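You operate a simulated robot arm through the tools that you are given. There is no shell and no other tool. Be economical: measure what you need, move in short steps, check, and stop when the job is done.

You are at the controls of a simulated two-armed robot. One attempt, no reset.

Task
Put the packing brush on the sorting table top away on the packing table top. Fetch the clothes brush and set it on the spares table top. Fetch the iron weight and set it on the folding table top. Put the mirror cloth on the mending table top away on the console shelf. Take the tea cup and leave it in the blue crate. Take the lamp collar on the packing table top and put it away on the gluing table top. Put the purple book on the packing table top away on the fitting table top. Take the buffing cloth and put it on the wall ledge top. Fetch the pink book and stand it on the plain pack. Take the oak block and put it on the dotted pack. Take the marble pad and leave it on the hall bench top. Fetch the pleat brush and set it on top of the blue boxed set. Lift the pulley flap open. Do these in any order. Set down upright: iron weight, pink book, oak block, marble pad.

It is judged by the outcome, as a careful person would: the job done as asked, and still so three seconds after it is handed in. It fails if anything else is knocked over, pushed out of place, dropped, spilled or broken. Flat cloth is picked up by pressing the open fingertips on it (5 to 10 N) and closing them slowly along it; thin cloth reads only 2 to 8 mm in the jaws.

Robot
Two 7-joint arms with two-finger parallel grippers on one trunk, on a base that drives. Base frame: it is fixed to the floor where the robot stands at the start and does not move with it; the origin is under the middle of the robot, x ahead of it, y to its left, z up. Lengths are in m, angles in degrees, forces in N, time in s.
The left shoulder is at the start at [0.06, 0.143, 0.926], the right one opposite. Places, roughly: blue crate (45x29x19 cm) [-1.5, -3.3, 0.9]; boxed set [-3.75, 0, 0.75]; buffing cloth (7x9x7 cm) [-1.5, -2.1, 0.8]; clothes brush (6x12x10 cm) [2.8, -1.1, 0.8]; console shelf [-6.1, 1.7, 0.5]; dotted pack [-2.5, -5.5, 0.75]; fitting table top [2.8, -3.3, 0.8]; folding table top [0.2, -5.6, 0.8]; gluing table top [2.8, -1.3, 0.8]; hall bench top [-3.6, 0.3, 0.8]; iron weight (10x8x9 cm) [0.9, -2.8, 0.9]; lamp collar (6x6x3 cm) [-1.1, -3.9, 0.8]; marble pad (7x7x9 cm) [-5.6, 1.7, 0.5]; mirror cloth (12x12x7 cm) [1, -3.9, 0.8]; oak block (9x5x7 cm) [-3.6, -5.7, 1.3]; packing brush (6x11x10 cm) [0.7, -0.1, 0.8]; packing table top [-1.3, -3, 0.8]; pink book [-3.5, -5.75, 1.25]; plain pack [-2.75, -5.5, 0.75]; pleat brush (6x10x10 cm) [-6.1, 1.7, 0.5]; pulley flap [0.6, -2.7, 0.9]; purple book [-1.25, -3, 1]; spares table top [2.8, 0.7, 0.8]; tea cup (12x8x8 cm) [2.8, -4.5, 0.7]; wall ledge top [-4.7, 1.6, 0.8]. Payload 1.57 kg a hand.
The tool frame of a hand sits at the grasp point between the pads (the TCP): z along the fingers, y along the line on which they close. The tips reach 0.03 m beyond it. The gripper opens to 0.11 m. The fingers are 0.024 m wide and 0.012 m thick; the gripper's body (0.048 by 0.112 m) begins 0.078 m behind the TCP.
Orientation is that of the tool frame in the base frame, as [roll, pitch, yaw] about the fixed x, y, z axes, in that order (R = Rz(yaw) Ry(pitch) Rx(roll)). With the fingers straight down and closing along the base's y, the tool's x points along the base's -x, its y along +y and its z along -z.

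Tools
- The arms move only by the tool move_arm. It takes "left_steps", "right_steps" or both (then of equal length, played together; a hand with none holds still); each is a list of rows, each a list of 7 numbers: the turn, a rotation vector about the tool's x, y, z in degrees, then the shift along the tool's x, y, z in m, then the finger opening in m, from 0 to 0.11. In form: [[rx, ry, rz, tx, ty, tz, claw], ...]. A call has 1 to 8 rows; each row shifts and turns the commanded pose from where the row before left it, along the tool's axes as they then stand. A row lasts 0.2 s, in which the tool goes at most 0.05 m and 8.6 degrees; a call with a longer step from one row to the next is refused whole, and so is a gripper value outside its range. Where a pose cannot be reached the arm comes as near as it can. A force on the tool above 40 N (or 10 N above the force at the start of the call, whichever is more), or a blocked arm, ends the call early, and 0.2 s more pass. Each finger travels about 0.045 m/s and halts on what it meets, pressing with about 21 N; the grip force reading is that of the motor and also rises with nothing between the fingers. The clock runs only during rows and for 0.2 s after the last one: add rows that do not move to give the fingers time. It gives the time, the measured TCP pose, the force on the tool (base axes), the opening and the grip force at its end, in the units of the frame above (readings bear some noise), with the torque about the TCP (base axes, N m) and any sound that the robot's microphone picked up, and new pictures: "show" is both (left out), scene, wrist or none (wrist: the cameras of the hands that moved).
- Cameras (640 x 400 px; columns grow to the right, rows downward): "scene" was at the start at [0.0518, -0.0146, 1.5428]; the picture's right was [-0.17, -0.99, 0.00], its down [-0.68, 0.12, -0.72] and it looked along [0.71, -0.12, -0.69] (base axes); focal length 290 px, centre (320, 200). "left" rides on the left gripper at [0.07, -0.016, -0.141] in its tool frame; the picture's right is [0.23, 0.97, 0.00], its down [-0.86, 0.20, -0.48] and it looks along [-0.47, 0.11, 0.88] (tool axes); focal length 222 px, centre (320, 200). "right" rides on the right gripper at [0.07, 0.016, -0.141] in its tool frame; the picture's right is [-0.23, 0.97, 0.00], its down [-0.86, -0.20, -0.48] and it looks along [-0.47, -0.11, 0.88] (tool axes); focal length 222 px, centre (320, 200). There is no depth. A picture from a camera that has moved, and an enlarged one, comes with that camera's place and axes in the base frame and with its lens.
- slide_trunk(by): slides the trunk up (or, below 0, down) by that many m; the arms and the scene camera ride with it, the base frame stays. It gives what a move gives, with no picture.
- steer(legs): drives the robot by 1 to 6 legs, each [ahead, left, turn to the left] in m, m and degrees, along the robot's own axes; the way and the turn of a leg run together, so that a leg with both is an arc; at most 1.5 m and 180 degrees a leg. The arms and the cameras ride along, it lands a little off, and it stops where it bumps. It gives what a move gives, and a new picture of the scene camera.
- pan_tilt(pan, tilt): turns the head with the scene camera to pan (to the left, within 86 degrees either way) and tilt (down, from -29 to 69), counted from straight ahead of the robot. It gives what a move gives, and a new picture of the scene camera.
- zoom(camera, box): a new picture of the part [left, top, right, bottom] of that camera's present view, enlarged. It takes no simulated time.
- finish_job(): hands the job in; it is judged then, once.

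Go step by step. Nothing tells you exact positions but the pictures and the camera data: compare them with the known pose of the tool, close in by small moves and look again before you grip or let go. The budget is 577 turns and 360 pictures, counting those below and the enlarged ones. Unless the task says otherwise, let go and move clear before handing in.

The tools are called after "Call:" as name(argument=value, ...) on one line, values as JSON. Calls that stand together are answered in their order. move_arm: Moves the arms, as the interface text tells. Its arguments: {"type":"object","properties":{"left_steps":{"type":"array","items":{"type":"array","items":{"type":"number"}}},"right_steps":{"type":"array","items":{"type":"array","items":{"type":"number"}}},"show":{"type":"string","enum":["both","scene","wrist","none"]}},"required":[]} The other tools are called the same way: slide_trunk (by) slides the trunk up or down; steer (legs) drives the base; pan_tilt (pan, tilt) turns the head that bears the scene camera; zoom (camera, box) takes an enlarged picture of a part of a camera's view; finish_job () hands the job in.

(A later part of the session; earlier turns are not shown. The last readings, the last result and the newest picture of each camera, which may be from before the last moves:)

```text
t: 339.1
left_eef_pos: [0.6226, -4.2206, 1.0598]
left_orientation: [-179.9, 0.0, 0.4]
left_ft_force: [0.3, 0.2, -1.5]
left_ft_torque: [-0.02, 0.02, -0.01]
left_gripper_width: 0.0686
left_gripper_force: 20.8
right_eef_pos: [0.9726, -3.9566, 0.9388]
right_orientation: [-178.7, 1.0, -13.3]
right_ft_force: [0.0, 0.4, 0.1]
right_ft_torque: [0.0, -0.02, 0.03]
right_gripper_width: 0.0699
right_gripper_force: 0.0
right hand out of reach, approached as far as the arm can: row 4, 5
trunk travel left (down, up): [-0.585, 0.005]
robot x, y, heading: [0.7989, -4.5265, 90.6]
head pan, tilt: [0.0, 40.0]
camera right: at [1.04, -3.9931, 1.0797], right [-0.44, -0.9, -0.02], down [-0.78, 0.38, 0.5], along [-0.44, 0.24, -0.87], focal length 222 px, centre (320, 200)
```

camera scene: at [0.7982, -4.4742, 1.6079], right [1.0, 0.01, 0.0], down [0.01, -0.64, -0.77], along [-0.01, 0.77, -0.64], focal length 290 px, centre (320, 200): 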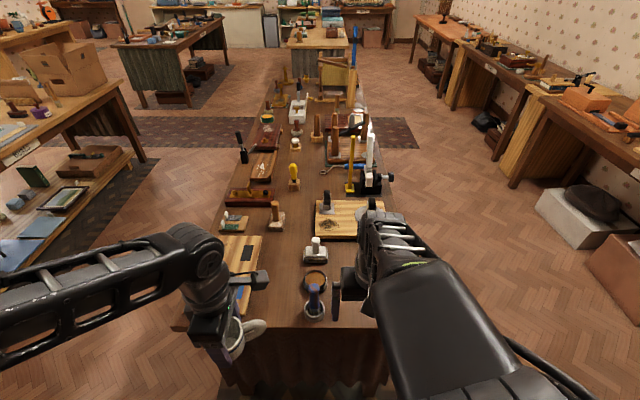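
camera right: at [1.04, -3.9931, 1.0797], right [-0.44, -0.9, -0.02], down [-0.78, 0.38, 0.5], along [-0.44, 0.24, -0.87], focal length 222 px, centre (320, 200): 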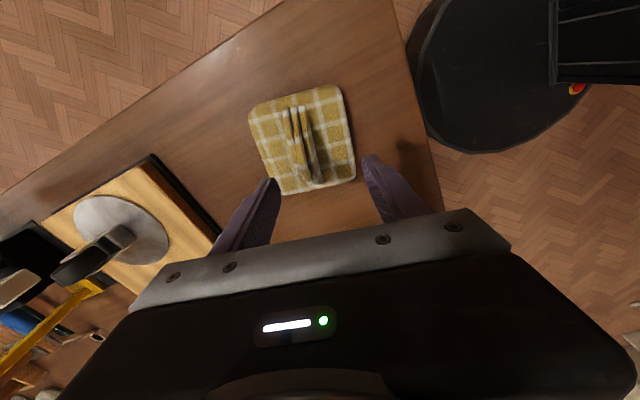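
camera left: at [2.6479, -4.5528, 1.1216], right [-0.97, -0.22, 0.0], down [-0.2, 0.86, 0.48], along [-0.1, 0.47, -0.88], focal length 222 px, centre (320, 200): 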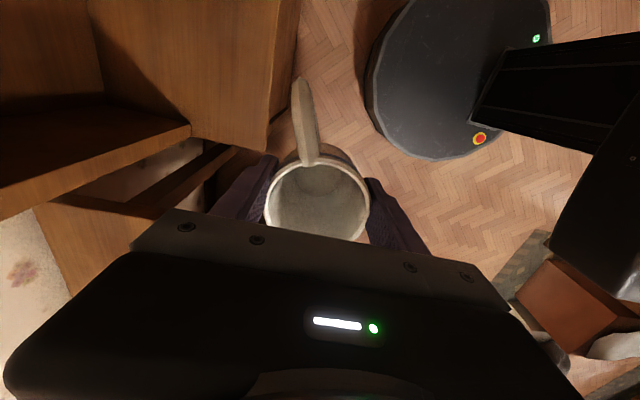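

Call:
steer(legs=[[0.06, 0, -0.6]])

Call:
move_arm(right_steps=[[0, 0, 0, 0.011, 0.023, 0, 0.07], [0, 0, 0, 0.011, 0.022, 0, 0.07], [0, 0, 0, 0, 0, 0.03, 0.07], [0, 0, 0, 0, 0, 0.02, 0.07], [0, 0, 0, 0, 0, 0, 0.07]], show="wrist")

```text
t: 340.1
left_eef_pos: [0.6247, -4.1568, 1.0591]
left_orientation: [-180.0, -0.1, -0.2]
left_ft_force: [0.0, 0.1, -1.5]
left_ft_torque: [-0.05, -0.01, 0.0]
left_gripper_width: 0.0688
left_gripper_force: 20.3
right_eef_pos: [0.9802, -3.8965, 0.938]
right_orientation: [-178.8, 1.0, -13.8]
right_ft_force: [0.0, 0.0, -0.6]
right_ft_torque: [-0.05, 0.03, 0.0]
right_gripper_width: 0.0698
right_gripper_force: 0.0
trunk travel left (down, up): [-0.585, 0.005]
robot x, y, heading: [0.8007, -4.4738, 90.2]
head pan, tilt: [0.0, 40.0]
camera scene: at [0.7982, -4.4121, 1.6078], right [1.0, 0.0, 0.0], down [0.0, -0.64, -0.76], along [0.0, 0.76, -0.64], focal length 290 px, centre (320, 200)
```

scene: 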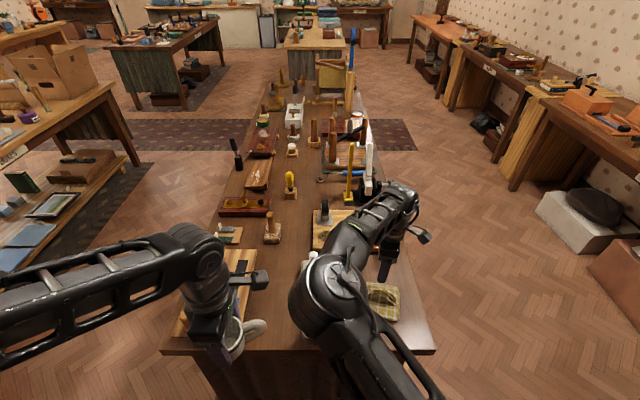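

```text
t: 341.3
left_eef_pos: [0.6239, -4.1586, 1.0601]
left_orientation: [180.0, 0.0, -0.1]
left_ft_force: [0.6, 0.0, -1.7]
left_ft_torque: [0.01, 0.02, 0.0]
left_gripper_width: 0.0688
left_gripper_force: 21.0
right_eef_pos: [0.9895, -3.9446, 0.8872]
right_orientation: [-178.7, 1.0, -13.8]
right_ft_force: [0.1, -0.1, 0.3]
right_ft_torque: [-0.01, 0.01, 0.01]
right_gripper_width: 0.07
right_gripper_force: 0.0
trunk travel left (down, up): [-0.585, 0.005]
robot x, y, heading: [0.7994, -4.4698, 89.7]
head pan, tilt: [0.0, 40.0]
camera right: at [1.0548, -3.9816, 1.0281], right [-0.45, -0.89, -0.02], down [-0.78, 0.39, 0.5], along [-0.44, 0.24, -0.87], focal length 222 px, centre (320, 200)
```

right: 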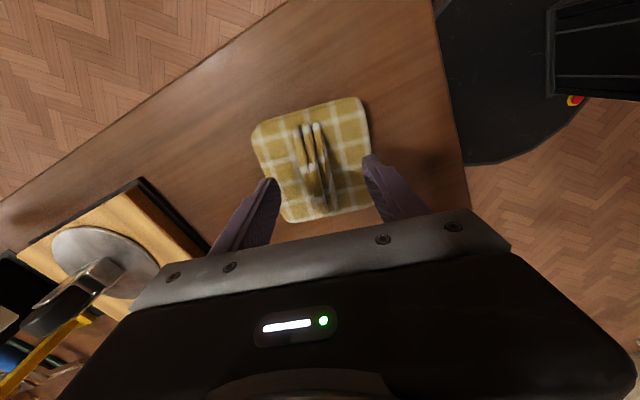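

Call:
move_arm(right_steps=[[0, 0, 0, 0.006, 0, 0.02, 0.07], [0, 0, 0, 0, 0, 0.012, 0.07], [0, 0, 0, 0, 0, 0.005, 0.07], [0, 0, 0, 0, 0, 0, 0.07]], show="wrist")

```text
t: 342.3
left_eef_pos: [0.6247, -4.1591, 1.0604]
left_orientation: [180.0, -0.2, -0.1]
left_ft_force: [-0.4, -0.2, -2.5]
left_ft_torque: [0.0, 0.0, -0.02]
left_gripper_width: 0.0689
left_gripper_force: 20.9
right_eef_pos: [0.994, -3.9451, 0.8513]
right_orientation: [-178.7, 1.0, -13.8]
right_ft_force: [0.1, 0.0, 0.2]
right_ft_torque: [-0.01, 0.0, 0.02]
right_gripper_width: 0.07
right_gripper_force: 0.2
trunk travel left (down, up): [-0.585, 0.005]
robot x, y, heading: [0.7986, -4.4666, 90.0]
head pan, tilt: [0.0, 40.0]
camera right: at [1.0607, -3.9823, 0.991], right [-0.45, -0.89, -0.02], down [-0.78, 0.39, 0.5], along [-0.44, 0.24, -0.87], focal length 222 px, centre (320, 200)
```

right: 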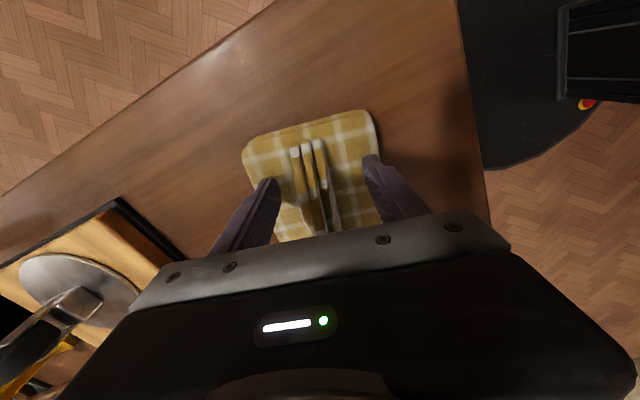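

Call:
move_arm(right_steps=[[0, 0, 0, 0, 0, 0.008, 0.07], [0, 0, 0, 0, 0, 0.003, 0.06], [0, 0, 0, 0, 0, 0, 0.045], [0, 0, 0, 0, 0, 0, 0.03], [0, 0, 0, 0, 0, 0, 0.018], [0, 0, 0, 0, 0, 0, 0.008], [0, 0, 0, 0, 0, 0, 0.0], [0, 0, 0, 0, 0, 0, 0.0]], show="wrist")

```text
t: 342.8
left_eef_pos: [0.6248, -4.1602, 1.0597]
left_orientation: [-179.9, 0.0, -0.1]
left_ft_force: [0.2, 0.5, -1.5]
left_ft_torque: [-0.04, 0.07, -0.05]
left_gripper_width: 0.0686
left_gripper_force: 21.5
right_eef_pos: [0.9946, -3.9461, 0.8484]
right_orientation: [-178.2, 0.9, -13.7]
right_ft_force: [-2.3, -7.6, 29.5]
right_ft_torque: [-1.37, 0.2, 0.0]
right_gripper_width: 0.0671
right_gripper_force: 3.8
trunk travel left (down, up): [-0.585, 0.005]
robot x, y, heading: [0.7992, -4.4631, 90.0]
head pan, tilt: [0.0, 40.0]
stopped in row 2 (right hand): the force on the tool passed its limit (the readings are from after the stop); the commanded pose is now the measured one
camera right: at [1.0593, -3.9843, 0.9885], right [-0.45, -0.89, -0.03], down [-0.78, 0.38, 0.5], along [-0.43, 0.24, -0.87], focal length 222 px, centre (320, 200)
```

right: 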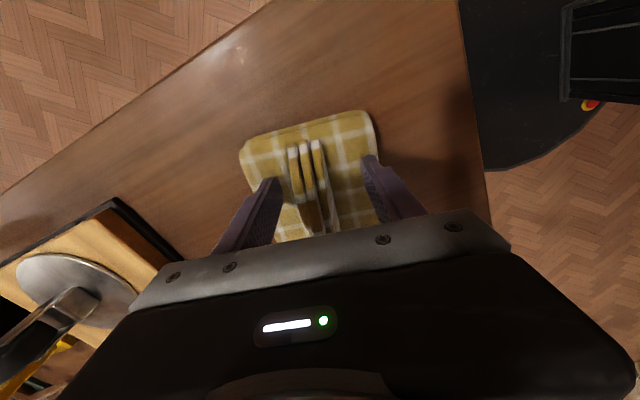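

Call:
move_arm(right_steps=[[0, 0, 0, 0, 0, -0.003, 0.067], [0, 0, 0, 0, 0, 0, 0.055], [0, 0, 0, 0, 0, 0, 0.045], [0, 0, 0, 0, 0, 0, 0.035], [0, 0, 0, 0, 0, 0, 0.025], [0, 0, 0, 0, 0, 0, 0.015], [0, 0, 0, 0, 0, 0, 0.0], [0, 0, 0, 0, 0, 0, 0.0]], show="wrist")

```text
t: 344.6
left_eef_pos: [0.6245, -4.1595, 1.0609]
left_orientation: [-179.9, 0.0, -0.1]
left_ft_force: [0.0, 0.6, -1.1]
left_ft_torque: [0.02, 0.03, -0.02]
left_gripper_width: 0.0685
left_gripper_force: 21.0
right_eef_pos: [0.995, -3.9453, 0.8495]
right_orientation: [-178.2, 0.9, -13.9]
right_ft_force: [1.5, 8.6, 17.7]
right_ft_torque: [-0.49, -0.07, 0.06]
right_gripper_width: 0.0265
right_gripper_force: 17.5
trunk travel left (down, up): [-0.585, 0.005]
robot x, y, heading: [0.7988, -4.4672, 90.0]
head pan, tilt: [0.0, 40.0]
camera right: at [1.0597, -3.9829, 0.9896], right [-0.45, -0.89, -0.03], down [-0.78, 0.38, 0.5], along [-0.43, 0.25, -0.87], focal length 222 px, centre (320, 200)
```

right: 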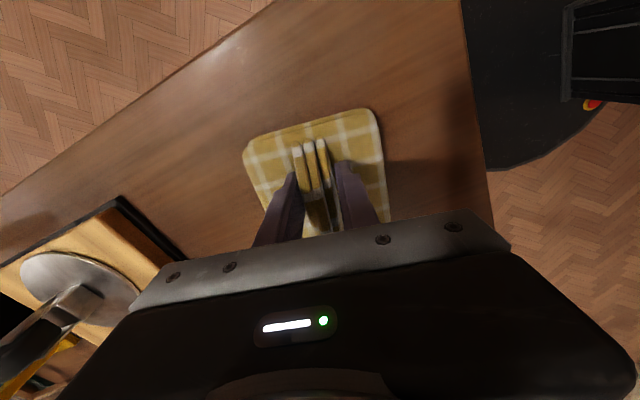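

Call:
move_arm(right_steps=[[0, 0, 0, 0, 0, 0, 0.0], [0, 0, 0, 0, 0, -0.01, 0.0], [0, 0, 0, 0, 0, -0.02, 0.0], [0, 0, 0, 0, 0, -0.03, 0.0], [0, 0, 0, 0, 0, -0.03, 0.0], [0, 0, 0, 0, 0, 0, 0.0]], show="wrist")

```text
t: 346.0
left_eef_pos: [0.6252, -4.1592, 1.0591]
left_orientation: [180.0, 0.0, -0.1]
left_ft_force: [0.1, -0.7, -1.7]
left_ft_torque: [-0.05, 0.03, -0.02]
left_gripper_width: 0.0687
left_gripper_force: 21.1
right_eef_pos: [0.9966, -3.9509, 0.9374]
right_orientation: [-178.5, 0.9, -13.8]
right_ft_force: [-0.3, 0.6, -0.9]
right_ft_torque: [-0.02, -0.02, 0.0]
right_gripper_width: 0.0232
right_gripper_force: 20.6
trunk travel left (down, up): [-0.585, 0.005]
robot x, y, heading: [0.7971, -4.4674, 89.9]
head pan, tilt: [0.0, 40.0]
camera right: at [1.0613, -3.9876, 1.0781], right [-0.45, -0.89, -0.02], down [-0.78, 0.38, 0.5], along [-0.43, 0.24, -0.87], focal length 222 px, centre (320, 200)
```

right: 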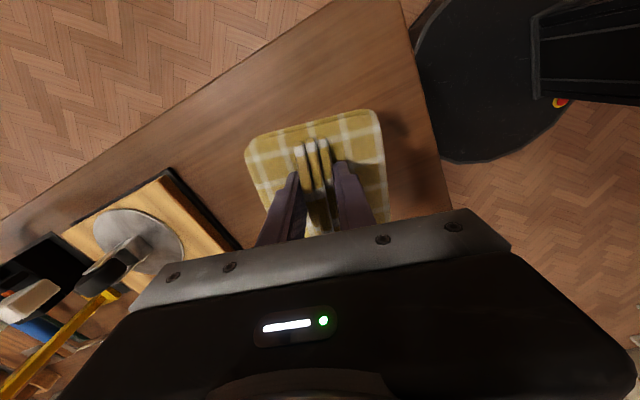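

The cloth is lifted. Raise it, retract, and turn the hand back to its natural orientation.

Call:
move_arm(right_steps=[[0, 0, 0, 0, 0, -0.045, 0.0], [0, 0, 8, 0, 0, -0.045, 0.0], [0, 0, 8, 0, 0.04, 0, 0.0], [0, 0, 8, 0, 0.04, 0, 0.0], [0, 0, 8, 0, 0.03, 0, 0.0], [0, 0, 8, 0, 0.02, 0, 0.0], [0, 0, 8, 0, 0, 0, 0.0], [0, 0, 8, 0, 0, 0, 0.0]], show="none")

Call:
move_arm(right_steps=[[0, 0, 8, 0, 0, 0, 0.0], [0, 0, 8, 0, 0, 0, 0.0], [0, 0, 0, 0, 0, 0, 0.0]], show="wrist")

```text
t: 347.8
left_eef_pos: [0.6255, -4.1585, 1.0594]
left_orientation: [179.9, 0.0, -0.1]
left_ft_force: [0.8, 0.7, -1.5]
left_ft_torque: [-0.01, 0.02, -0.01]
left_gripper_width: 0.0688
left_gripper_force: 21.3
right_eef_pos: [0.9282, -4.0633, 1.0251]
right_orientation: [-179.8, 1.9, -69.9]
right_ft_force: [0.3, -0.3, -0.8]
right_ft_torque: [-0.05, 0.01, 0.02]
right_gripper_width: 0.0233
right_gripper_force: 21.1
trunk travel left (down, up): [-0.585, 0.005]
robot x, y, heading: [0.7967, -4.4705, 90.0]
head pan, tilt: [0.0, 40.0]
```

```text
t: 348.6
left_eef_pos: [0.6242, -4.1582, 1.0597]
left_orientation: [179.9, 0.1, 0.0]
left_ft_force: [0.7, -1.1, -2.3]
left_ft_torque: [0.01, 0.02, -0.02]
left_gripper_width: 0.0687
left_gripper_force: 21.0
right_eef_pos: [0.9285, -4.0615, 1.025]
right_orientation: [179.6, 1.9, -85.9]
right_ft_force: [0.4, 0.6, -0.3]
right_ft_torque: [-0.01, 0.01, 0.01]
right_gripper_width: 0.0234
right_gripper_force: 21.0
trunk travel left (down, up): [-0.585, 0.005]
robot x, y, heading: [0.7988, -4.4687, 89.6]
head pan, tilt: [0.0, 40.0]
camera right: at [0.9182, -4.1369, 1.1654], right [-0.99, 0.16, 0.01], down [0.14, 0.85, 0.5], along [0.07, 0.5, -0.86], focal length 222 px, centre (320, 200)
```

right: 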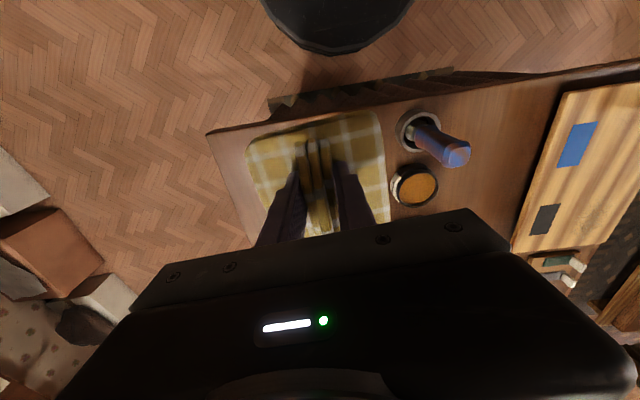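

Both held. Drive around the south end of the packing table to its west side.

Call:
steer(legs=[[-0.18, 0, 0.2], [0, 0, 90], [1.4, 0, 0]])

```text
t: 360.4
left_eef_pos: [-0.9001, -4.7925, 1.0587]
left_orientation: [-180.0, 0.0, 88.7]
left_ft_force: [0.8, 0.6, -1.8]
left_ft_torque: [-0.01, -0.03, 0.02]
left_gripper_width: 0.0688
left_gripper_force: 20.8
right_eef_pos: [-0.9927, -4.4882, 1.0244]
right_orientation: [179.6, 1.7, 3.1]
right_ft_force: [-0.7, 0.6, 0.6]
right_ft_torque: [-0.03, 0.03, 0.0]
right_gripper_width: 0.0235
right_gripper_force: 20.8
trunk travel left (down, up): [-0.585, 0.005]
robot x, y, heading: [-0.5858, -4.627, 178.6]
head pan, tilt: [0.0, 40.0]
camera scene: at [-0.642, -4.6261, 1.6079], right [0.02, 1.0, 0.0], down [0.64, -0.01, -0.77], along [-0.77, 0.02, -0.64], focal length 290 px, centre (320, 200)
```

scene: 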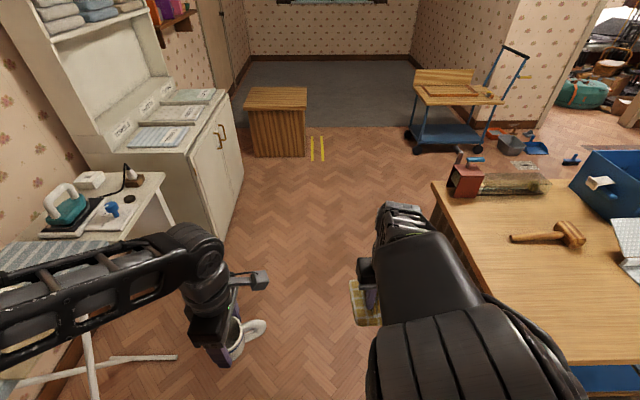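

Call:
steer(legs=[[0.9, 0, 1.4], [0.87, 0, 0], [0, 0, -90], [0, 0, -90]])

```text
t: 377.1
left_eef_pos: [-2.0796, -4.4378, 1.0589]
left_orientation: [179.9, 0.0, -88.3]
left_ft_force: [-0.2, -0.7, -1.9]
left_ft_torque: [0.07, 0.02, -0.02]
left_gripper_width: 0.0684
left_gripper_force: 20.9
right_eef_pos: [-1.973, -4.7381, 1.0262]
right_orientation: [179.5, 1.8, -174.0]
right_ft_force: [0.4, -0.5, -0.6]
right_ft_torque: [-0.01, 0.01, 0.0]
right_gripper_width: 0.0236
right_gripper_force: 21.0
trunk travel left (down, up): [-0.585, 0.005]
robot x, y, heading: [-2.3853, -4.6171, 1.4]
head pan, tilt: [0.0, 40.0]
camera scene: at [-2.3288, -4.6188, 1.6079], right [0.03, -1.0, 0.0], down [-0.64, -0.02, -0.77], along [0.77, 0.02, -0.64], focal length 290 px, centre (320, 200)
```

scene: 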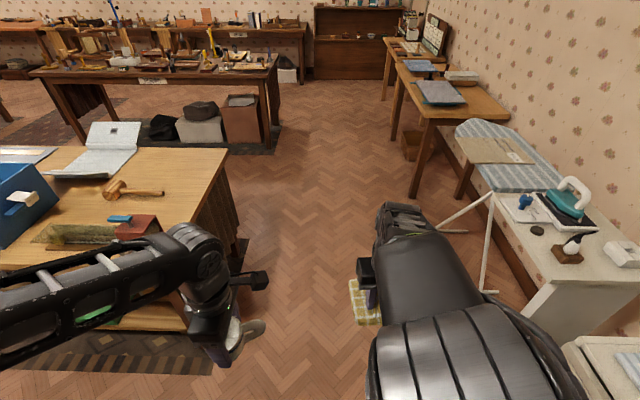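

Call:
steer(legs=[[0, 1.12, -1.4]])

Call:
pan_tilt(pan=10, tilt=40)

```text
t: 382.9
left_eef_pos: [-2.1035, -3.2981, 1.0586]
left_orientation: [-180.0, -0.1, -89.0]
left_ft_force: [0.2, 0.4, -2.1]
left_ft_torque: [0.03, 0.02, 0.01]
left_gripper_width: 0.0689
left_gripper_force: 20.9
right_eef_pos: [-2.0004, -3.6004, 1.0264]
right_orientation: [179.7, 1.8, -174.7]
right_ft_force: [0.1, -0.2, -1.6]
right_ft_torque: [-0.03, -0.02, -0.02]
right_gripper_width: 0.0233
right_gripper_force: 20.9
trunk travel left (down, up): [-0.585, 0.005]
robot x, y, heading: [-2.4107, -3.4789, 1.0]
head pan, tilt: [0.0, 40.0]
camera scene: at [-2.3546, -3.4768, 1.6079], right [0.02, -1.0, 0.0], down [-0.64, -0.01, -0.77], along [0.77, 0.01, -0.64], focal length 290 px, centre (320, 200)
```

scene: 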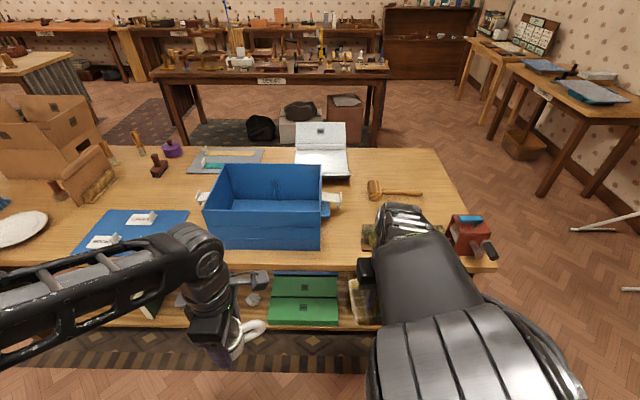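

```text
t: 383.6
left_eef_pos: [-2.1037, -3.2991, 1.0581]
left_orientation: [-180.0, 0.0, -89.0]
left_ft_force: [-0.4, -0.2, -2.6]
left_ft_torque: [0.02, 0.02, 0.01]
left_gripper_width: 0.0688
left_gripper_force: 20.8
right_eef_pos: [-2.0006, -3.6004, 1.0254]
right_orientation: [179.7, 1.8, -174.7]
right_ft_force: [0.3, 0.6, 0.0]
right_ft_torque: [0.0, 0.01, -0.02]
right_gripper_width: 0.0235
right_gripper_force: 20.8
trunk travel left (down, up): [-0.585, 0.005]
robot x, y, heading: [-2.4105, -3.4795, 0.9]
head pan, tilt: [10.0, 40.0]
camera scene: at [-2.3562, -3.4626, 1.6079], right [0.19, -0.98, 0.0], down [-0.63, -0.12, -0.77], along [0.75, 0.15, -0.64], focal length 290 px, centre (320, 200)
```

scene: 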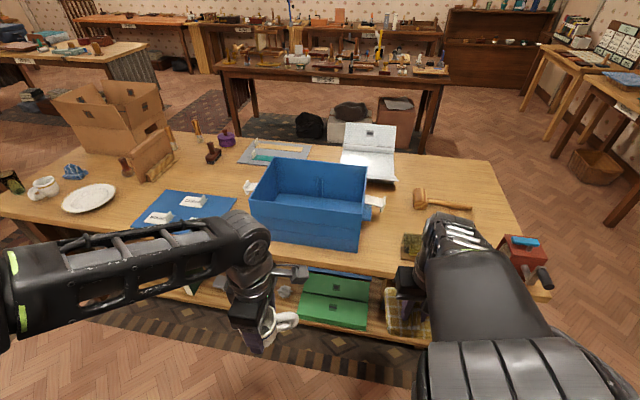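

The crate interior is about x -1.64 to -1.38, y -3.45 to -3.09; the blue buffing cloth is at about (-1.44, -2.07). Approach the crate with the cup raised.

Call:
move_arm(left_steps=[[0, 0, 0, 0, 0, -0.03, 0.05], [0, 0, 0, 0, 0, -0.02, 0.05], [0, 0, 0, 0, 0, 0, 0.05]], right_steps=[[0, 0, 0, 0.03, 0, 0, 0.0], [0, 0, 0, 0.03, 0, 0, 0.0], [0, 0, 0, 0.03, 0, 0, 0.0]], show="none")

Call:
steer(legs=[[0.31, 0.02, -0.9]])

```text
t: 384.4
left_eef_pos: [-2.1049, -3.2996, 1.1105]
left_orientation: [-179.9, 0.0, -88.9]
left_ft_force: [0.1, 0.0, -1.1]
left_ft_torque: [0.02, 0.02, 0.03]
left_gripper_width: 0.0688
left_gripper_force: 20.8
right_eef_pos: [-2.0896, -3.6075, 1.0227]
right_orientation: [179.7, 1.9, -174.5]
right_ft_force: [0.1, 0.0, -0.6]
right_ft_torque: [0.01, 0.0, -0.02]
right_gripper_width: 0.0232
right_gripper_force: 21.3
trunk travel left (down, up): [-0.585, 0.005]
robot x, y, heading: [-2.4112, -3.4778, 1.2]
head pan, tilt: [10.0, 40.0]
```

```text
t: 386.6
left_eef_pos: [-1.7887, -3.2777, 1.1093]
left_orientation: [-180.0, 0.0, -89.5]
left_ft_force: [-0.1, 0.3, -1.8]
left_ft_torque: [0.02, 0.02, -0.02]
left_gripper_width: 0.0688
left_gripper_force: 20.9
right_eef_pos: [-1.7765, -3.5874, 1.0218]
right_orientation: [179.6, 1.7, -175.3]
right_ft_force: [0.7, -0.3, -0.2]
right_ft_torque: [0.03, 0.05, -0.03]
right_gripper_width: 0.0234
right_gripper_force: 20.7
trunk travel left (down, up): [-0.585, 0.005]
robot x, y, heading: [-2.0959, -3.4527, 0.4]
head pan, tilt: [10.0, 40.0]
camera scene: at [-2.0418, -3.4391, 1.6078], right [0.18, -0.98, 0.0], down [-0.63, -0.12, -0.77], along [0.75, 0.14, -0.64], focal length 290 px, centre (320, 200)
```

scene: 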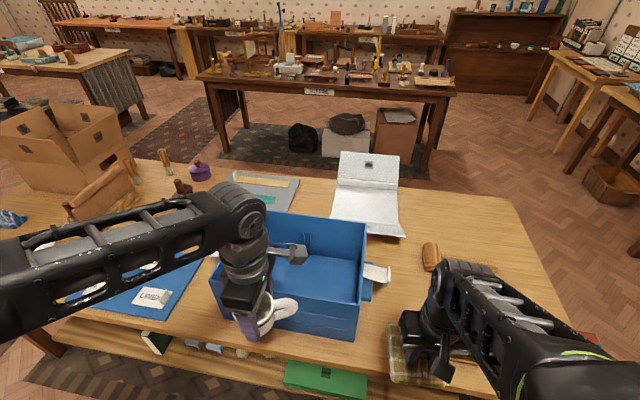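

Call:
move_arm(left_steps=[[0, 0, 0, 0, -0.045, 0, 0.05], [0, 0, 0, 0, -0.045, 0, 0.05], [0, 0, 0, 0, -0.045, 0, 0.05], [0, 0, 0, 0, -0.035, 0.015, 0.05], [0, 0, 0, 0, -0.035, 0.02, 0.05], [0, 0, 0, 0, -0.035, 0.01, 0.05], [0, 0, 0, 0, 0, 0, 0.05]], show="both")

```text
t: 388.2
left_eef_pos: [-1.5489, -3.2772, 1.0651]
left_orientation: [-180.0, -0.1, -89.4]
left_ft_force: [0.2, 0.4, -1.6]
left_ft_torque: [0.0, 0.01, -0.02]
left_gripper_width: 0.0689
left_gripper_force: 21.1
right_eef_pos: [-1.7775, -3.5859, 1.0213]
right_orientation: [179.8, 1.8, -175.2]
right_ft_force: [-0.1, 0.5, -0.7]
right_ft_torque: [-0.02, 0.02, 0.04]
right_gripper_width: 0.0236
right_gripper_force: 21.1
trunk travel left (down, up): [-0.585, 0.005]
robot x, y, heading: [-2.0948, -3.4535, 0.5]
head pan, tilt: [10.0, 40.0]
camera scene: at [-2.0437, -3.4391, 1.6079], right [0.18, -0.98, 0.0], down [-0.63, -0.12, -0.77], along [0.75, 0.14, -0.64], focal length 290 px, centre (320, 200)
camera left: at [-1.5337, -3.3477, 1.2068], right [-0.97, -0.23, 0.0], down [-0.21, 0.85, 0.48], along [-0.11, 0.47, -0.88], focal length 222 px, centre (320, 200)
```

scene: 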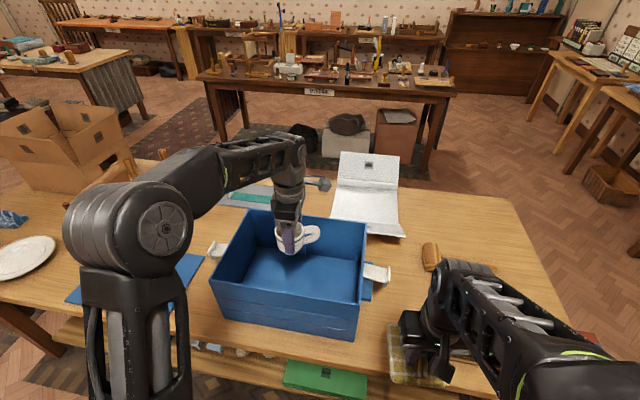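
left: 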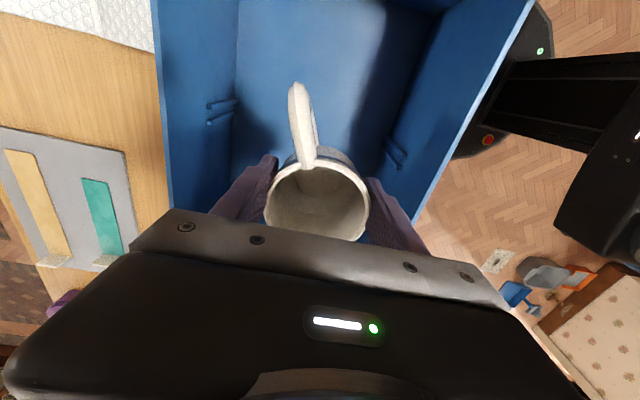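

Call:
move_arm(left_steps=[[0, 0, 0, 0.02, 0.0, 0.04, 0.05], [0, 0, 0, 0, 0, 0.045, 0.05], [0, 0, 0, 0, 0, 0.045, 0.05], [0, 0, 0, 0, 0, 0.025, 0.05], [0, 0, 0, 0, 0, 0.015, 0.05], [0, 0, 0, 0, 0, 0.008, 0.05], [0, 0, 0, 0, 0, 0.005, 0.05], [0, 0, 0, 0, 0, 0, 0.05]], show="wrist")

```text
t: 390.0
left_eef_pos: [-1.5496, -3.2951, 0.8821]
left_orientation: [-180.0, -0.1, -89.6]
left_ft_force: [-0.3, -0.6, -2.2]
left_ft_torque: [-0.01, -0.02, -0.04]
left_gripper_width: 0.0687
left_gripper_force: 20.8
right_eef_pos: [-1.7787, -3.5863, 1.0229]
right_orientation: [179.7, 1.9, -175.2]
right_ft_force: [0.7, 1.1, -0.4]
right_ft_torque: [-0.01, 0.01, 0.01]
right_gripper_width: 0.0234
right_gripper_force: 21.2
trunk travel left (down, up): [-0.585, 0.005]
robot x, y, heading: [-2.0964, -3.4517, 0.7]
head pan, tilt: [10.0, 40.0]
camera left: at [-1.533, -3.3653, 1.0243], right [-0.97, -0.23, 0.0], down [-0.21, 0.85, 0.48], along [-0.11, 0.47, -0.88], focal length 222 px, centre (320, 200)
```

left: 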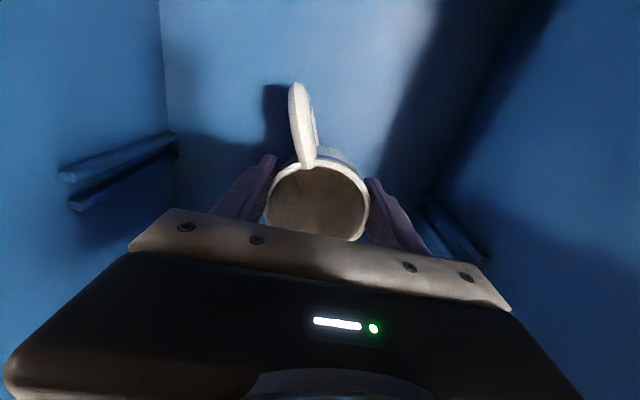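

Call:
move_arm(left_steps=[[0, 0, 0, 0, 0, 0.004, 0.05], [0, 0, 0, 0, 0, 0.003, 0.05], [0, 0, 0, 0, 0, 0.003, 0.05], [0, 0, 0, 0, 0, 0.003, 0.05], [0, 0, 0, 0, 0, 0.003, 0.05], [0, 0, 0, 0, 0, 0.003, 0.05], [0, 0, 0, 0, 0, 0.003, 0.05], [0, 0, 0, 0, 0, 0, 0.05]], show="none")

```text
t: 391.8
left_eef_pos: [-1.5497, -3.2957, 0.8597]
left_orientation: [-179.8, 0.0, -89.4]
left_ft_force: [-3.9, -0.4, 15.2]
left_ft_torque: [-0.03, 0.0, 0.0]
left_gripper_width: 0.0686
left_gripper_force: 21.0
right_eef_pos: [-1.7787, -3.5874, 1.0225]
right_orientation: [179.7, 1.9, -175.2]
right_ft_force: [0.0, -0.3, -1.0]
right_ft_torque: [0.05, 0.03, 0.02]
right_gripper_width: 0.0235
right_gripper_force: 21.0
trunk travel left (down, up): [-0.585, 0.005]
robot x, y, heading: [-2.0978, -3.4564, 0.2]
head pan, tilt: [10.0, 40.0]
```

Contact with the crate floor. Release gently and rise.

Call:
move_arm(left_steps=[[0, 0, 0, 0, 0, -0.001, 0.06], [0, 0, 0, 0, 0, 0, 0.08], [0, 0, 0, 0, 0, 0, 0.095], [0, 0, 0, 0, 0, 0, 0.095], [0, 0, 0, 0, 0, -0.03, 0.095], [0, 0, 0, 0, 0, -0.045, 0.095], [0, 0, 0, 0, 0, -0.05, 0.095], [0, 0, 0, 0, 0, -0.05, 0.095]], show="wrist")

```text
t: 393.6
left_eef_pos: [-1.5513, -3.2946, 1.0344]
left_orientation: [-180.0, 0.0, -89.5]
left_ft_force: [-0.2, -0.2, -0.2]
left_ft_torque: [0.0, 0.02, -0.01]
left_gripper_width: 0.0948
left_gripper_force: 0.1
right_eef_pos: [-1.7777, -3.5871, 1.0231]
right_orientation: [179.7, 1.8, -175.2]
right_ft_force: [-0.9, -0.2, -0.4]
right_ft_torque: [0.0, 0.0, 0.0]
right_gripper_width: 0.0231
right_gripper_force: 21.0
trunk travel left (down, up): [-0.585, 0.005]
robot x, y, heading: [-2.0957, -3.4531, 0.4]
head pan, tilt: [10.0, 40.0]
camera left: at [-1.5343, -3.3644, 1.1766], right [-0.97, -0.24, 0.0], down [-0.21, 0.85, 0.48], along [-0.11, 0.47, -0.88], focal length 222 px, centre (320, 200)
```

left: 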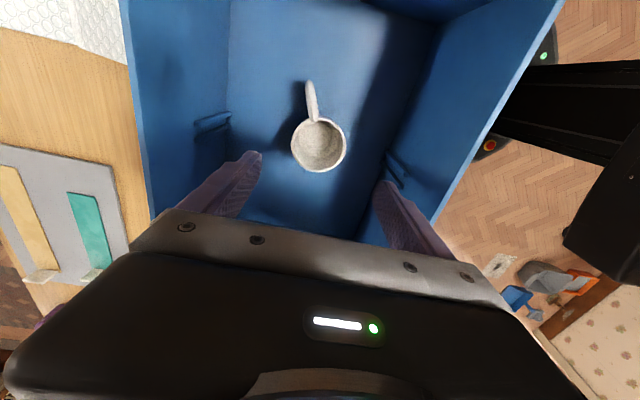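

The cup stands in the crate. Retract over the wall and turn the left hand back.

Call:
move_arm(left_steps=[[0, 0, 0, 0, 0.02, -0.04, 0.095], [0, 0, 8, 0, 0.04, -0.01, 0.095], [0, 0, 8, 0, 0.045, 0, 0.095], [0, 0, 8, 0, 0.045, 0, 0.095], [0, 0, 8, 0, 0.045, 0, 0.095], [0, 0, 8, 0, 0.03, 0, 0.095], [0, 0, 8, 0, 0, 0, 0.095], [0, 0, 8, 0, 0, 0, 0.095]], show="none")

Call:
move_arm(left_steps=[[0, 0, 8, 0, 0, 0, 0.11], [0, 0, 8, 0, 0, 0, 0.11], [0, 0, 8, 0, 0, 0, 0.11], [0, 0, 8, 0, 0, 0, 0.11], [0, 0, 2, 0, 0, 0, 0.11]], show="none")

```text
t: 395.4
left_eef_pos: [-1.7653, -3.245, 1.0865]
left_orientation: [-180.0, 0.1, -145.7]
left_ft_force: [-0.4, 0.0, 0.1]
left_ft_torque: [0.02, -0.02, -0.03]
left_gripper_width: 0.0953
left_gripper_force: 0.0
right_eef_pos: [-1.7778, -3.586, 1.0225]
right_orientation: [179.7, 1.8, -175.2]
right_ft_force: [0.1, 0.1, 0.0]
right_ft_torque: [0.01, 0.0, 0.01]
right_gripper_width: 0.0233
right_gripper_force: 21.5
trunk travel left (down, up): [-0.585, 0.005]
robot x, y, heading: [-2.0969, -3.4524, 0.4]
head pan, tilt: [10.0, 40.0]
```

```text
t: 396.6
left_eef_pos: [-1.7647, -3.2439, 1.0855]
left_orientation: [180.0, 0.0, -179.7]
left_ft_force: [-0.3, 0.2, 0.0]
left_ft_torque: [0.01, 0.03, -0.02]
left_gripper_width: 0.1101
left_gripper_force: 0.1
right_eef_pos: [-1.7784, -3.5868, 1.0222]
right_orientation: [179.7, 1.9, -175.3]
right_ft_force: [0.1, -0.7, 0.1]
right_ft_torque: [-0.02, 0.01, 0.0]
right_gripper_width: 0.0234
right_gripper_force: 21.2
trunk travel left (down, up): [-0.585, 0.005]
robot x, y, heading: [-2.0986, -3.4536, 0.5]
head pan, tilt: [10.0, 40.0]
```

Now strafe north along the table to the buffing cloth.

Call:
steer(legs=[[-0.05, 0, -0.4], [0, 1.2, 0]])

Call:
zoom(camera="scene", box=[160, 140, 480, 340])

```text
t: 403.1
left_eef_pos: [-1.7917, -2.0616, 1.0865]
left_orientation: [-180.0, 0.0, 178.4]
left_ft_force: [-0.3, -0.5, 1.1]
left_ft_torque: [0.01, 0.01, -0.01]
left_gripper_width: 0.1099
left_gripper_force: 0.0
right_eef_pos: [-1.8176, -2.4036, 1.0223]
right_orientation: [179.7, 1.8, -177.1]
right_ft_force: [0.3, -0.4, -0.9]
right_ft_torque: [-0.01, -0.01, 0.02]
right_gripper_width: 0.0235
right_gripper_force: 20.5
trunk travel left (down, up): [-0.585, 0.005]
robot x, y, heading: [-2.1339, -2.2585, -1.7]
head pan, tilt: [10.0, 40.0]
camera scene: at [-2.0772, -2.2468, 1.6079], right [0.15, -0.99, 0.0], down [-0.64, -0.09, -0.77], along [0.76, 0.11, -0.64], focal length 290 px, centre (320, 200)
```

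scene: 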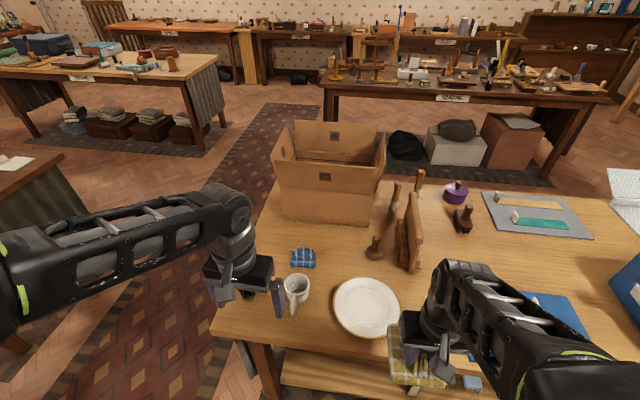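

```text
2.00 times, centred on (320, 240) of scene
camera zoom: at [-2.0772, -2.2468, 1.6079], right [0.15, -0.99, 0.0], down [-0.64, -0.09, -0.77], along [0.76, 0.11, -0.64], focal length 580 px, centre (320, 120)
```

zoom: 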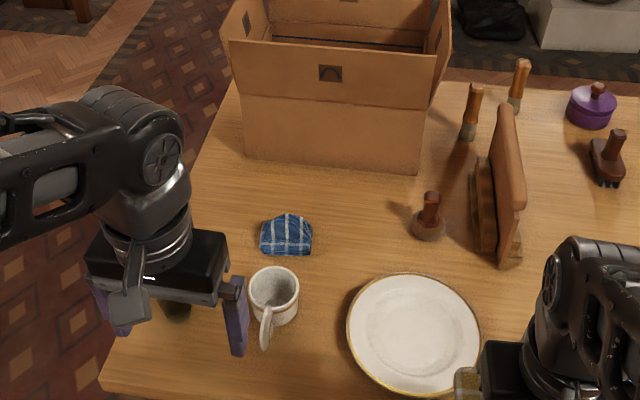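

The blue cloth is at about (-1.46, -2.10), with its ridge running along y. Move closer and use the left wrist camera.

Call:
steer(legs=[[0.07, 0.02, 1.7]])

Call:
move_arm(left_steps=[[0, 0, 0, -0.04, 0, 0, 0.11], [0, 0, 0, -0.04, 0, 0, 0.11], [0, 0, 0, -0.04, 0, 0, 0.11], [0, 0, 0, 0, 0, 0, 0.11]], show="wrist")

Call:
zoom(camera="left", box=[220, 80, 460, 230])

```text
t: 404.2
left_eef_pos: [-1.7254, -2.0337, 1.0849]
left_orientation: [180.0, 0.0, -179.8]
left_ft_force: [-0.2, -0.7, -0.8]
left_ft_torque: [0.0, 0.07, 0.02]
left_gripper_width: 0.1099
left_gripper_force: 0.1
right_eef_pos: [-1.7411, -2.3756, 1.0233]
right_orientation: [179.7, 1.6, -175.4]
right_ft_force: [-0.1, 0.1, -1.0]
right_ft_torque: [-0.03, 0.04, 0.01]
right_gripper_width: 0.0232
right_gripper_force: 21.6
trunk travel left (down, up): [-0.585, 0.005]
robot x, y, heading: [-2.0613, -2.2391, 0.4]
head pan, tilt: [10.0, 40.0]
camera scene: at [-2.0053, -2.2261, 1.6078], right [0.18, -0.98, 0.0], down [-0.63, -0.11, -0.77], along [0.75, 0.13, -0.64], focal length 290 px, centre (320, 200)
```

scene: 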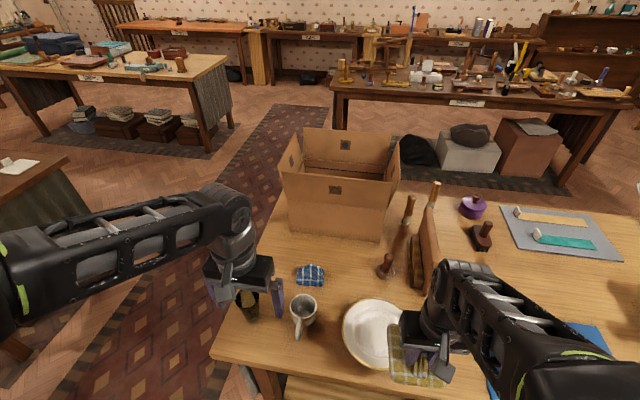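

```text
t: 405.2
left_eef_pos: [-1.6081, -2.0317, 1.0869]
left_orientation: [179.9, 0.1, -179.9]
left_ft_force: [-0.1, 0.0, 0.5]
left_ft_torque: [-0.01, 0.0, 0.03]
left_gripper_width: 0.11
left_gripper_force: 0.1
right_eef_pos: [-1.7433, -2.3764, 1.0227]
right_orientation: [179.6, 1.8, -175.6]
right_ft_force: [-0.5, -0.7, 0.1]
right_ft_torque: [0.02, -0.02, 0.01]
right_gripper_width: 0.0234
right_gripper_force: 21.1
trunk travel left (down, up): [-0.585, 0.005]
robot x, y, heading: [-2.0633, -2.2401, 0.3]
head pan, tilt: [10.0, 40.0]
camera left: at [-1.6783, -2.0494, 1.2283], right [-0.23, 0.97, 0.0], down [0.85, 0.2, 0.48], along [0.47, 0.11, -0.88], focal length 222 px, centre (320, 200)
```

left: 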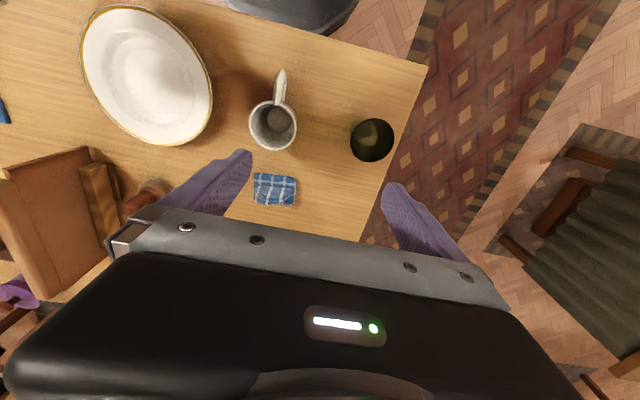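

```text
2.67 times, centred on (340, 155) of left
camera zoom: at [-1.6783, -2.0494, 1.2283], right [-0.23, 0.97, 0.0], down [0.85, 0.2, 0.48], along [0.47, 0.11, -0.88], focal length 592 px, centre (267, 320)
```

zoom: 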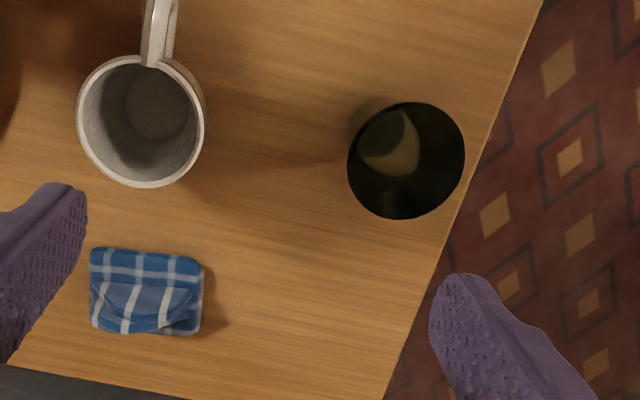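

Call:
move_arm(left_steps=[[0, 0, -8.2, 0, 0, 0, 0.11], [0, 0, -8.2, 0, 0, 0, 0.11], [0, 0, -8.2, 0, 0, 0, 0.11], [0, 0, -8.2, 0, 0, 0, 0.1], [0, 0, -8.2, 0, 0, 0, 0.09], [0, 0, -8.2, 0, 0, 0, 0.08], [0, 0, -8.2, 0, 0, 0, 0.07], [0, 0, -8.2, 0, 0, 0, 0.06]], show="none")

Call:
move_arm(left_steps=[[0, 0, -8.2, 0, 0, 0, 0.06], [0, 0, -8.2, 0, 0, 0, 0.06], [0, 0, -8.2, 0, 0, 0, 0.06], [0, 0, -8.2, 0, 0, 0, 0.06], [0, 0, 0, 0, 0, 0, 0.06]], show="wrist")

```text
t: 407.0
left_eef_pos: [-1.6067, -2.0338, 1.0859]
left_orientation: [179.9, 0.0, -114.2]
left_ft_force: [0.1, -0.7, -0.2]
left_ft_torque: [-0.03, -0.02, 0.02]
left_gripper_width: 0.06
left_gripper_force: 0.0
right_eef_pos: [-1.7423, -2.3757, 1.0216]
right_orientation: [179.6, 1.9, -175.5]
right_ft_force: [0.0, 0.7, -0.7]
right_ft_torque: [0.01, 0.01, 0.0]
right_gripper_width: 0.0233
right_gripper_force: 21.2
trunk travel left (down, up): [-0.585, 0.005]
robot x, y, heading: [-2.0601, -2.2373, 0.1]
head pan, tilt: [10.0, 40.0]
```

```text
t: 408.2
left_eef_pos: [-1.6075, -2.0337, 1.0865]
left_orientation: [179.9, 0.0, -81.4]
left_ft_force: [-0.9, -0.2, -0.2]
left_ft_torque: [-0.01, 0.01, 0.02]
left_gripper_width: 0.0601
left_gripper_force: 0.1
right_eef_pos: [-1.7432, -2.3745, 1.0222]
right_orientation: [179.7, 1.8, -175.4]
right_ft_force: [-1.1, -0.5, 0.1]
right_ft_torque: [0.0, 0.01, 0.0]
right_gripper_width: 0.0232
right_gripper_force: 21.6
trunk travel left (down, up): [-0.585, 0.005]
robot x, y, heading: [-2.0603, -2.2434, 0.2]
head pan, tilt: [10.0, 40.0]
camera left: at [-1.5814, -2.1006, 1.228], right [-0.93, -0.37, 0.0], down [-0.33, 0.82, 0.48], along [-0.18, 0.45, -0.88], focal length 222 px, centre (320, 200)
```

left: 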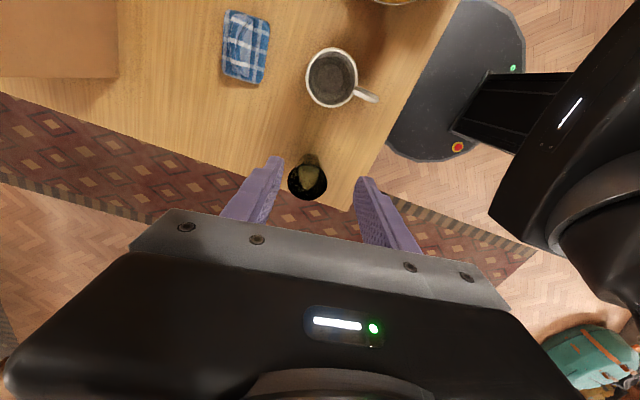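

Call:
move_arm(left_steps=[[0, 0, 0, 0.0205, -0.0322, 0, 0.06], [0, 0, 0, 0.0205, -0.0322, 0.015, 0.06], [0, 0, 0, 0.0205, -0.0322, 0.02, 0.06], [0, 0, 0, 0.0205, -0.0322, 0.02, 0.06], [0, 0, 0, 0, 0, 0.04, 0.06], [0, 0, 0, 0, 0, 0.04, 0.06], [0, 0, 0, 0, 0, 0.03, 0.06], [0, 0, 0, 0, 0, 0, 0.06]], show="wrist")

```text
t: 410.0
left_eef_pos: [-1.4677, -2.0966, 0.9182]
left_orientation: [-180.0, 0.0, -81.5]
left_ft_force: [0.2, -0.2, -0.5]
left_ft_torque: [0.0, 0.01, -0.02]
left_gripper_width: 0.0602
left_gripper_force: 0.0
right_eef_pos: [-1.7428, -2.376, 1.022]
right_orientation: [179.6, 1.8, -175.5]
right_ft_force: [0.4, 0.3, 0.3]
right_ft_torque: [0.02, 0.03, 0.0]
right_gripper_width: 0.0232
right_gripper_force: 20.7
trunk travel left (down, up): [-0.585, 0.005]
robot x, y, heading: [-2.0585, -2.2384, 0.0]
head pan, tilt: [10.0, 40.0]
camera left: at [-1.4421, -2.1641, 1.0604], right [-0.93, -0.37, 0.0], down [-0.32, 0.82, 0.48], along [-0.18, 0.45, -0.88], focal length 222 px, centre (320, 200)
```

left: 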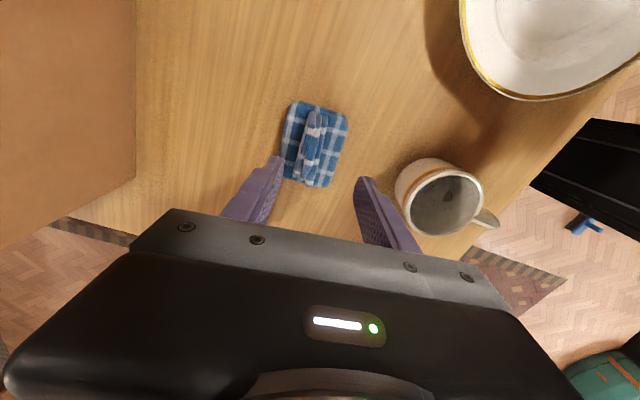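

Call:
move_arm(left_steps=[[0, 0, -8, 0.018, -0.007, 0, 0.06], [0, 0, 0, 0, 0, 0.035, 0.06], [0, 0, 0, 0, 0, 0.02, 0.06], [0, 0, 0, 0, 0, 0.008, 0.06], [0, 0, 0, 0, 0, 0, 0.06]], show="wrist")

```text
t: 411.2
left_eef_pos: [-1.4591, -2.1137, 0.8577]
left_orientation: [180.0, 0.0, -73.5]
left_ft_force: [0.7, 0.0, -0.3]
left_ft_torque: [-0.02, -0.02, 0.0]
left_gripper_width: 0.0599
left_gripper_force: 0.1
right_eef_pos: [-1.7418, -2.3769, 1.0221]
right_orientation: [179.6, 1.8, -175.5]
right_ft_force: [0.5, 1.4, -0.1]
right_ft_torque: [0.02, 0.01, -0.01]
right_gripper_width: 0.0237
right_gripper_force: 20.8
trunk travel left (down, up): [-0.585, 0.005]
robot x, y, heading: [-2.0586, -2.2429, 0.1]
head pan, tilt: [10.0, 40.0]
camera left: at [-1.424, -2.1754, 0.999], right [-0.87, -0.49, 0.0], down [-0.43, 0.76, 0.48], along [-0.24, 0.42, -0.88], focal length 222 px, centre (320, 200)
```

left: 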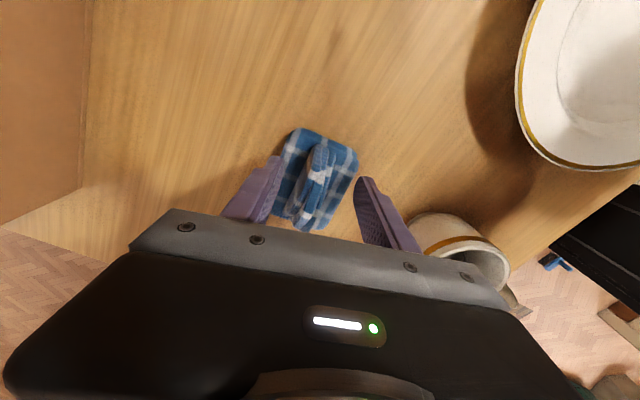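

Call:
move_arm(left_steps=[[0, 0, 0, 0, 0, 0.005, 0.06], [0, 0, 0, 0, 0, 0, 0.05], [0, 0, 0, 0, 0, 0, 0.04], [0, 0, 0, 0, 0, 0, 0.03], [0, 0, 0, 0, 0, 0, 0.02], [0, 0, 0, 0, 0, 0, 0.01], [0, 0, 0, 0, 0, 0, 0.0], [0, 0, 0, 0, 0, 0, 0.0]], show="wrist")

```text
t: 413.0
left_eef_pos: [-1.4578, -2.1128, 0.8523]
left_orientation: [-179.9, -0.1, -73.5]
left_ft_force: [0.1, -0.1, 1.3]
left_ft_torque: [-0.05, 0.02, 0.04]
left_gripper_width: 0.0233
left_gripper_force: 21.2
right_eef_pos: [-1.7427, -2.3766, 1.0228]
right_orientation: [179.5, 1.8, -175.5]
right_ft_force: [0.1, 0.6, -0.7]
right_ft_torque: [-0.01, 0.0, 0.0]
right_gripper_width: 0.0232
right_gripper_force: 21.0
trunk travel left (down, up): [-0.585, 0.005]
robot x, y, heading: [-2.061, -2.2412, 0.1]
head pan, tilt: [10.0, 40.0]
camera left: at [-1.4241, -2.1753, 0.995], right [-0.87, -0.49, 0.0], down [-0.43, 0.76, 0.48], along [-0.24, 0.42, -0.88], focal length 222 px, centre (320, 200)
```

left: 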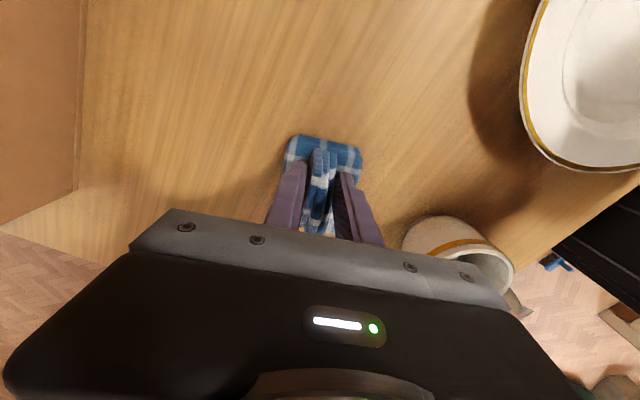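

Gripped. Lift and retract.

Call:
move_arm(left_steps=[[0, 0, 0, 0, 0, -0.02, 0.0], [0, 0, 0, 0, 0, -0.045, 0.0], [0, 0, 0, 0, 0, -0.045, 0.0], [0, 0, 0, 0, 0, -0.045, 0.0], [0, 0, 8, 0, 0.03, -0.03, 0.0], [0, 0, 8, 0, 0.04, -0.01, 0.0], [0, 0, 8, 0, 0.045, 0, 0.0], [0, 0, 8, 0, 0.045, 0, 0.0]], show="wrist")

```text
t: 414.8
left_eef_pos: [-1.6189, -2.1196, 1.0488]
left_orientation: [-179.9, 0.0, -105.6]
left_ft_force: [-0.6, 0.1, 0.5]
left_ft_torque: [0.01, -0.02, 0.02]
left_gripper_width: 0.0234
left_gripper_force: 21.0
right_eef_pos: [-1.7434, -2.3755, 1.0218]
right_orientation: [179.7, 1.8, -175.5]
right_ft_force: [0.1, 0.0, 0.9]
right_ft_torque: [-0.02, 0.01, 0.0]
right_gripper_width: 0.0235
right_gripper_force: 21.1
trunk travel left (down, up): [-0.585, 0.005]
robot x, y, heading: [-2.0626, -2.2423, 0.2]
head pan, tilt: [10.0, 40.0]
camera left: at [-1.6226, -2.192, 1.1907], right [-1.0, 0.04, 0.0], down [0.04, 0.88, 0.48], along [0.02, 0.48, -0.88], focal length 222 px, centre (320, 200)
```

left: 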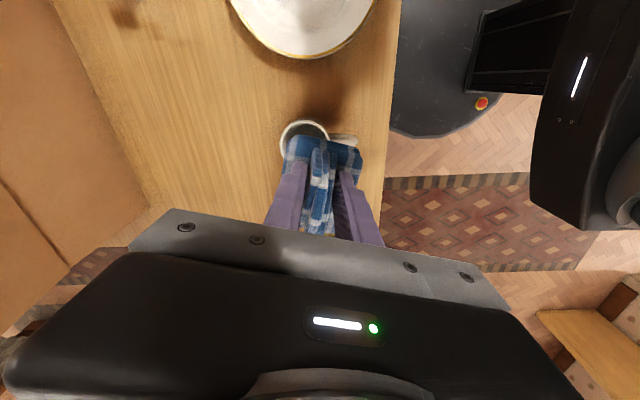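

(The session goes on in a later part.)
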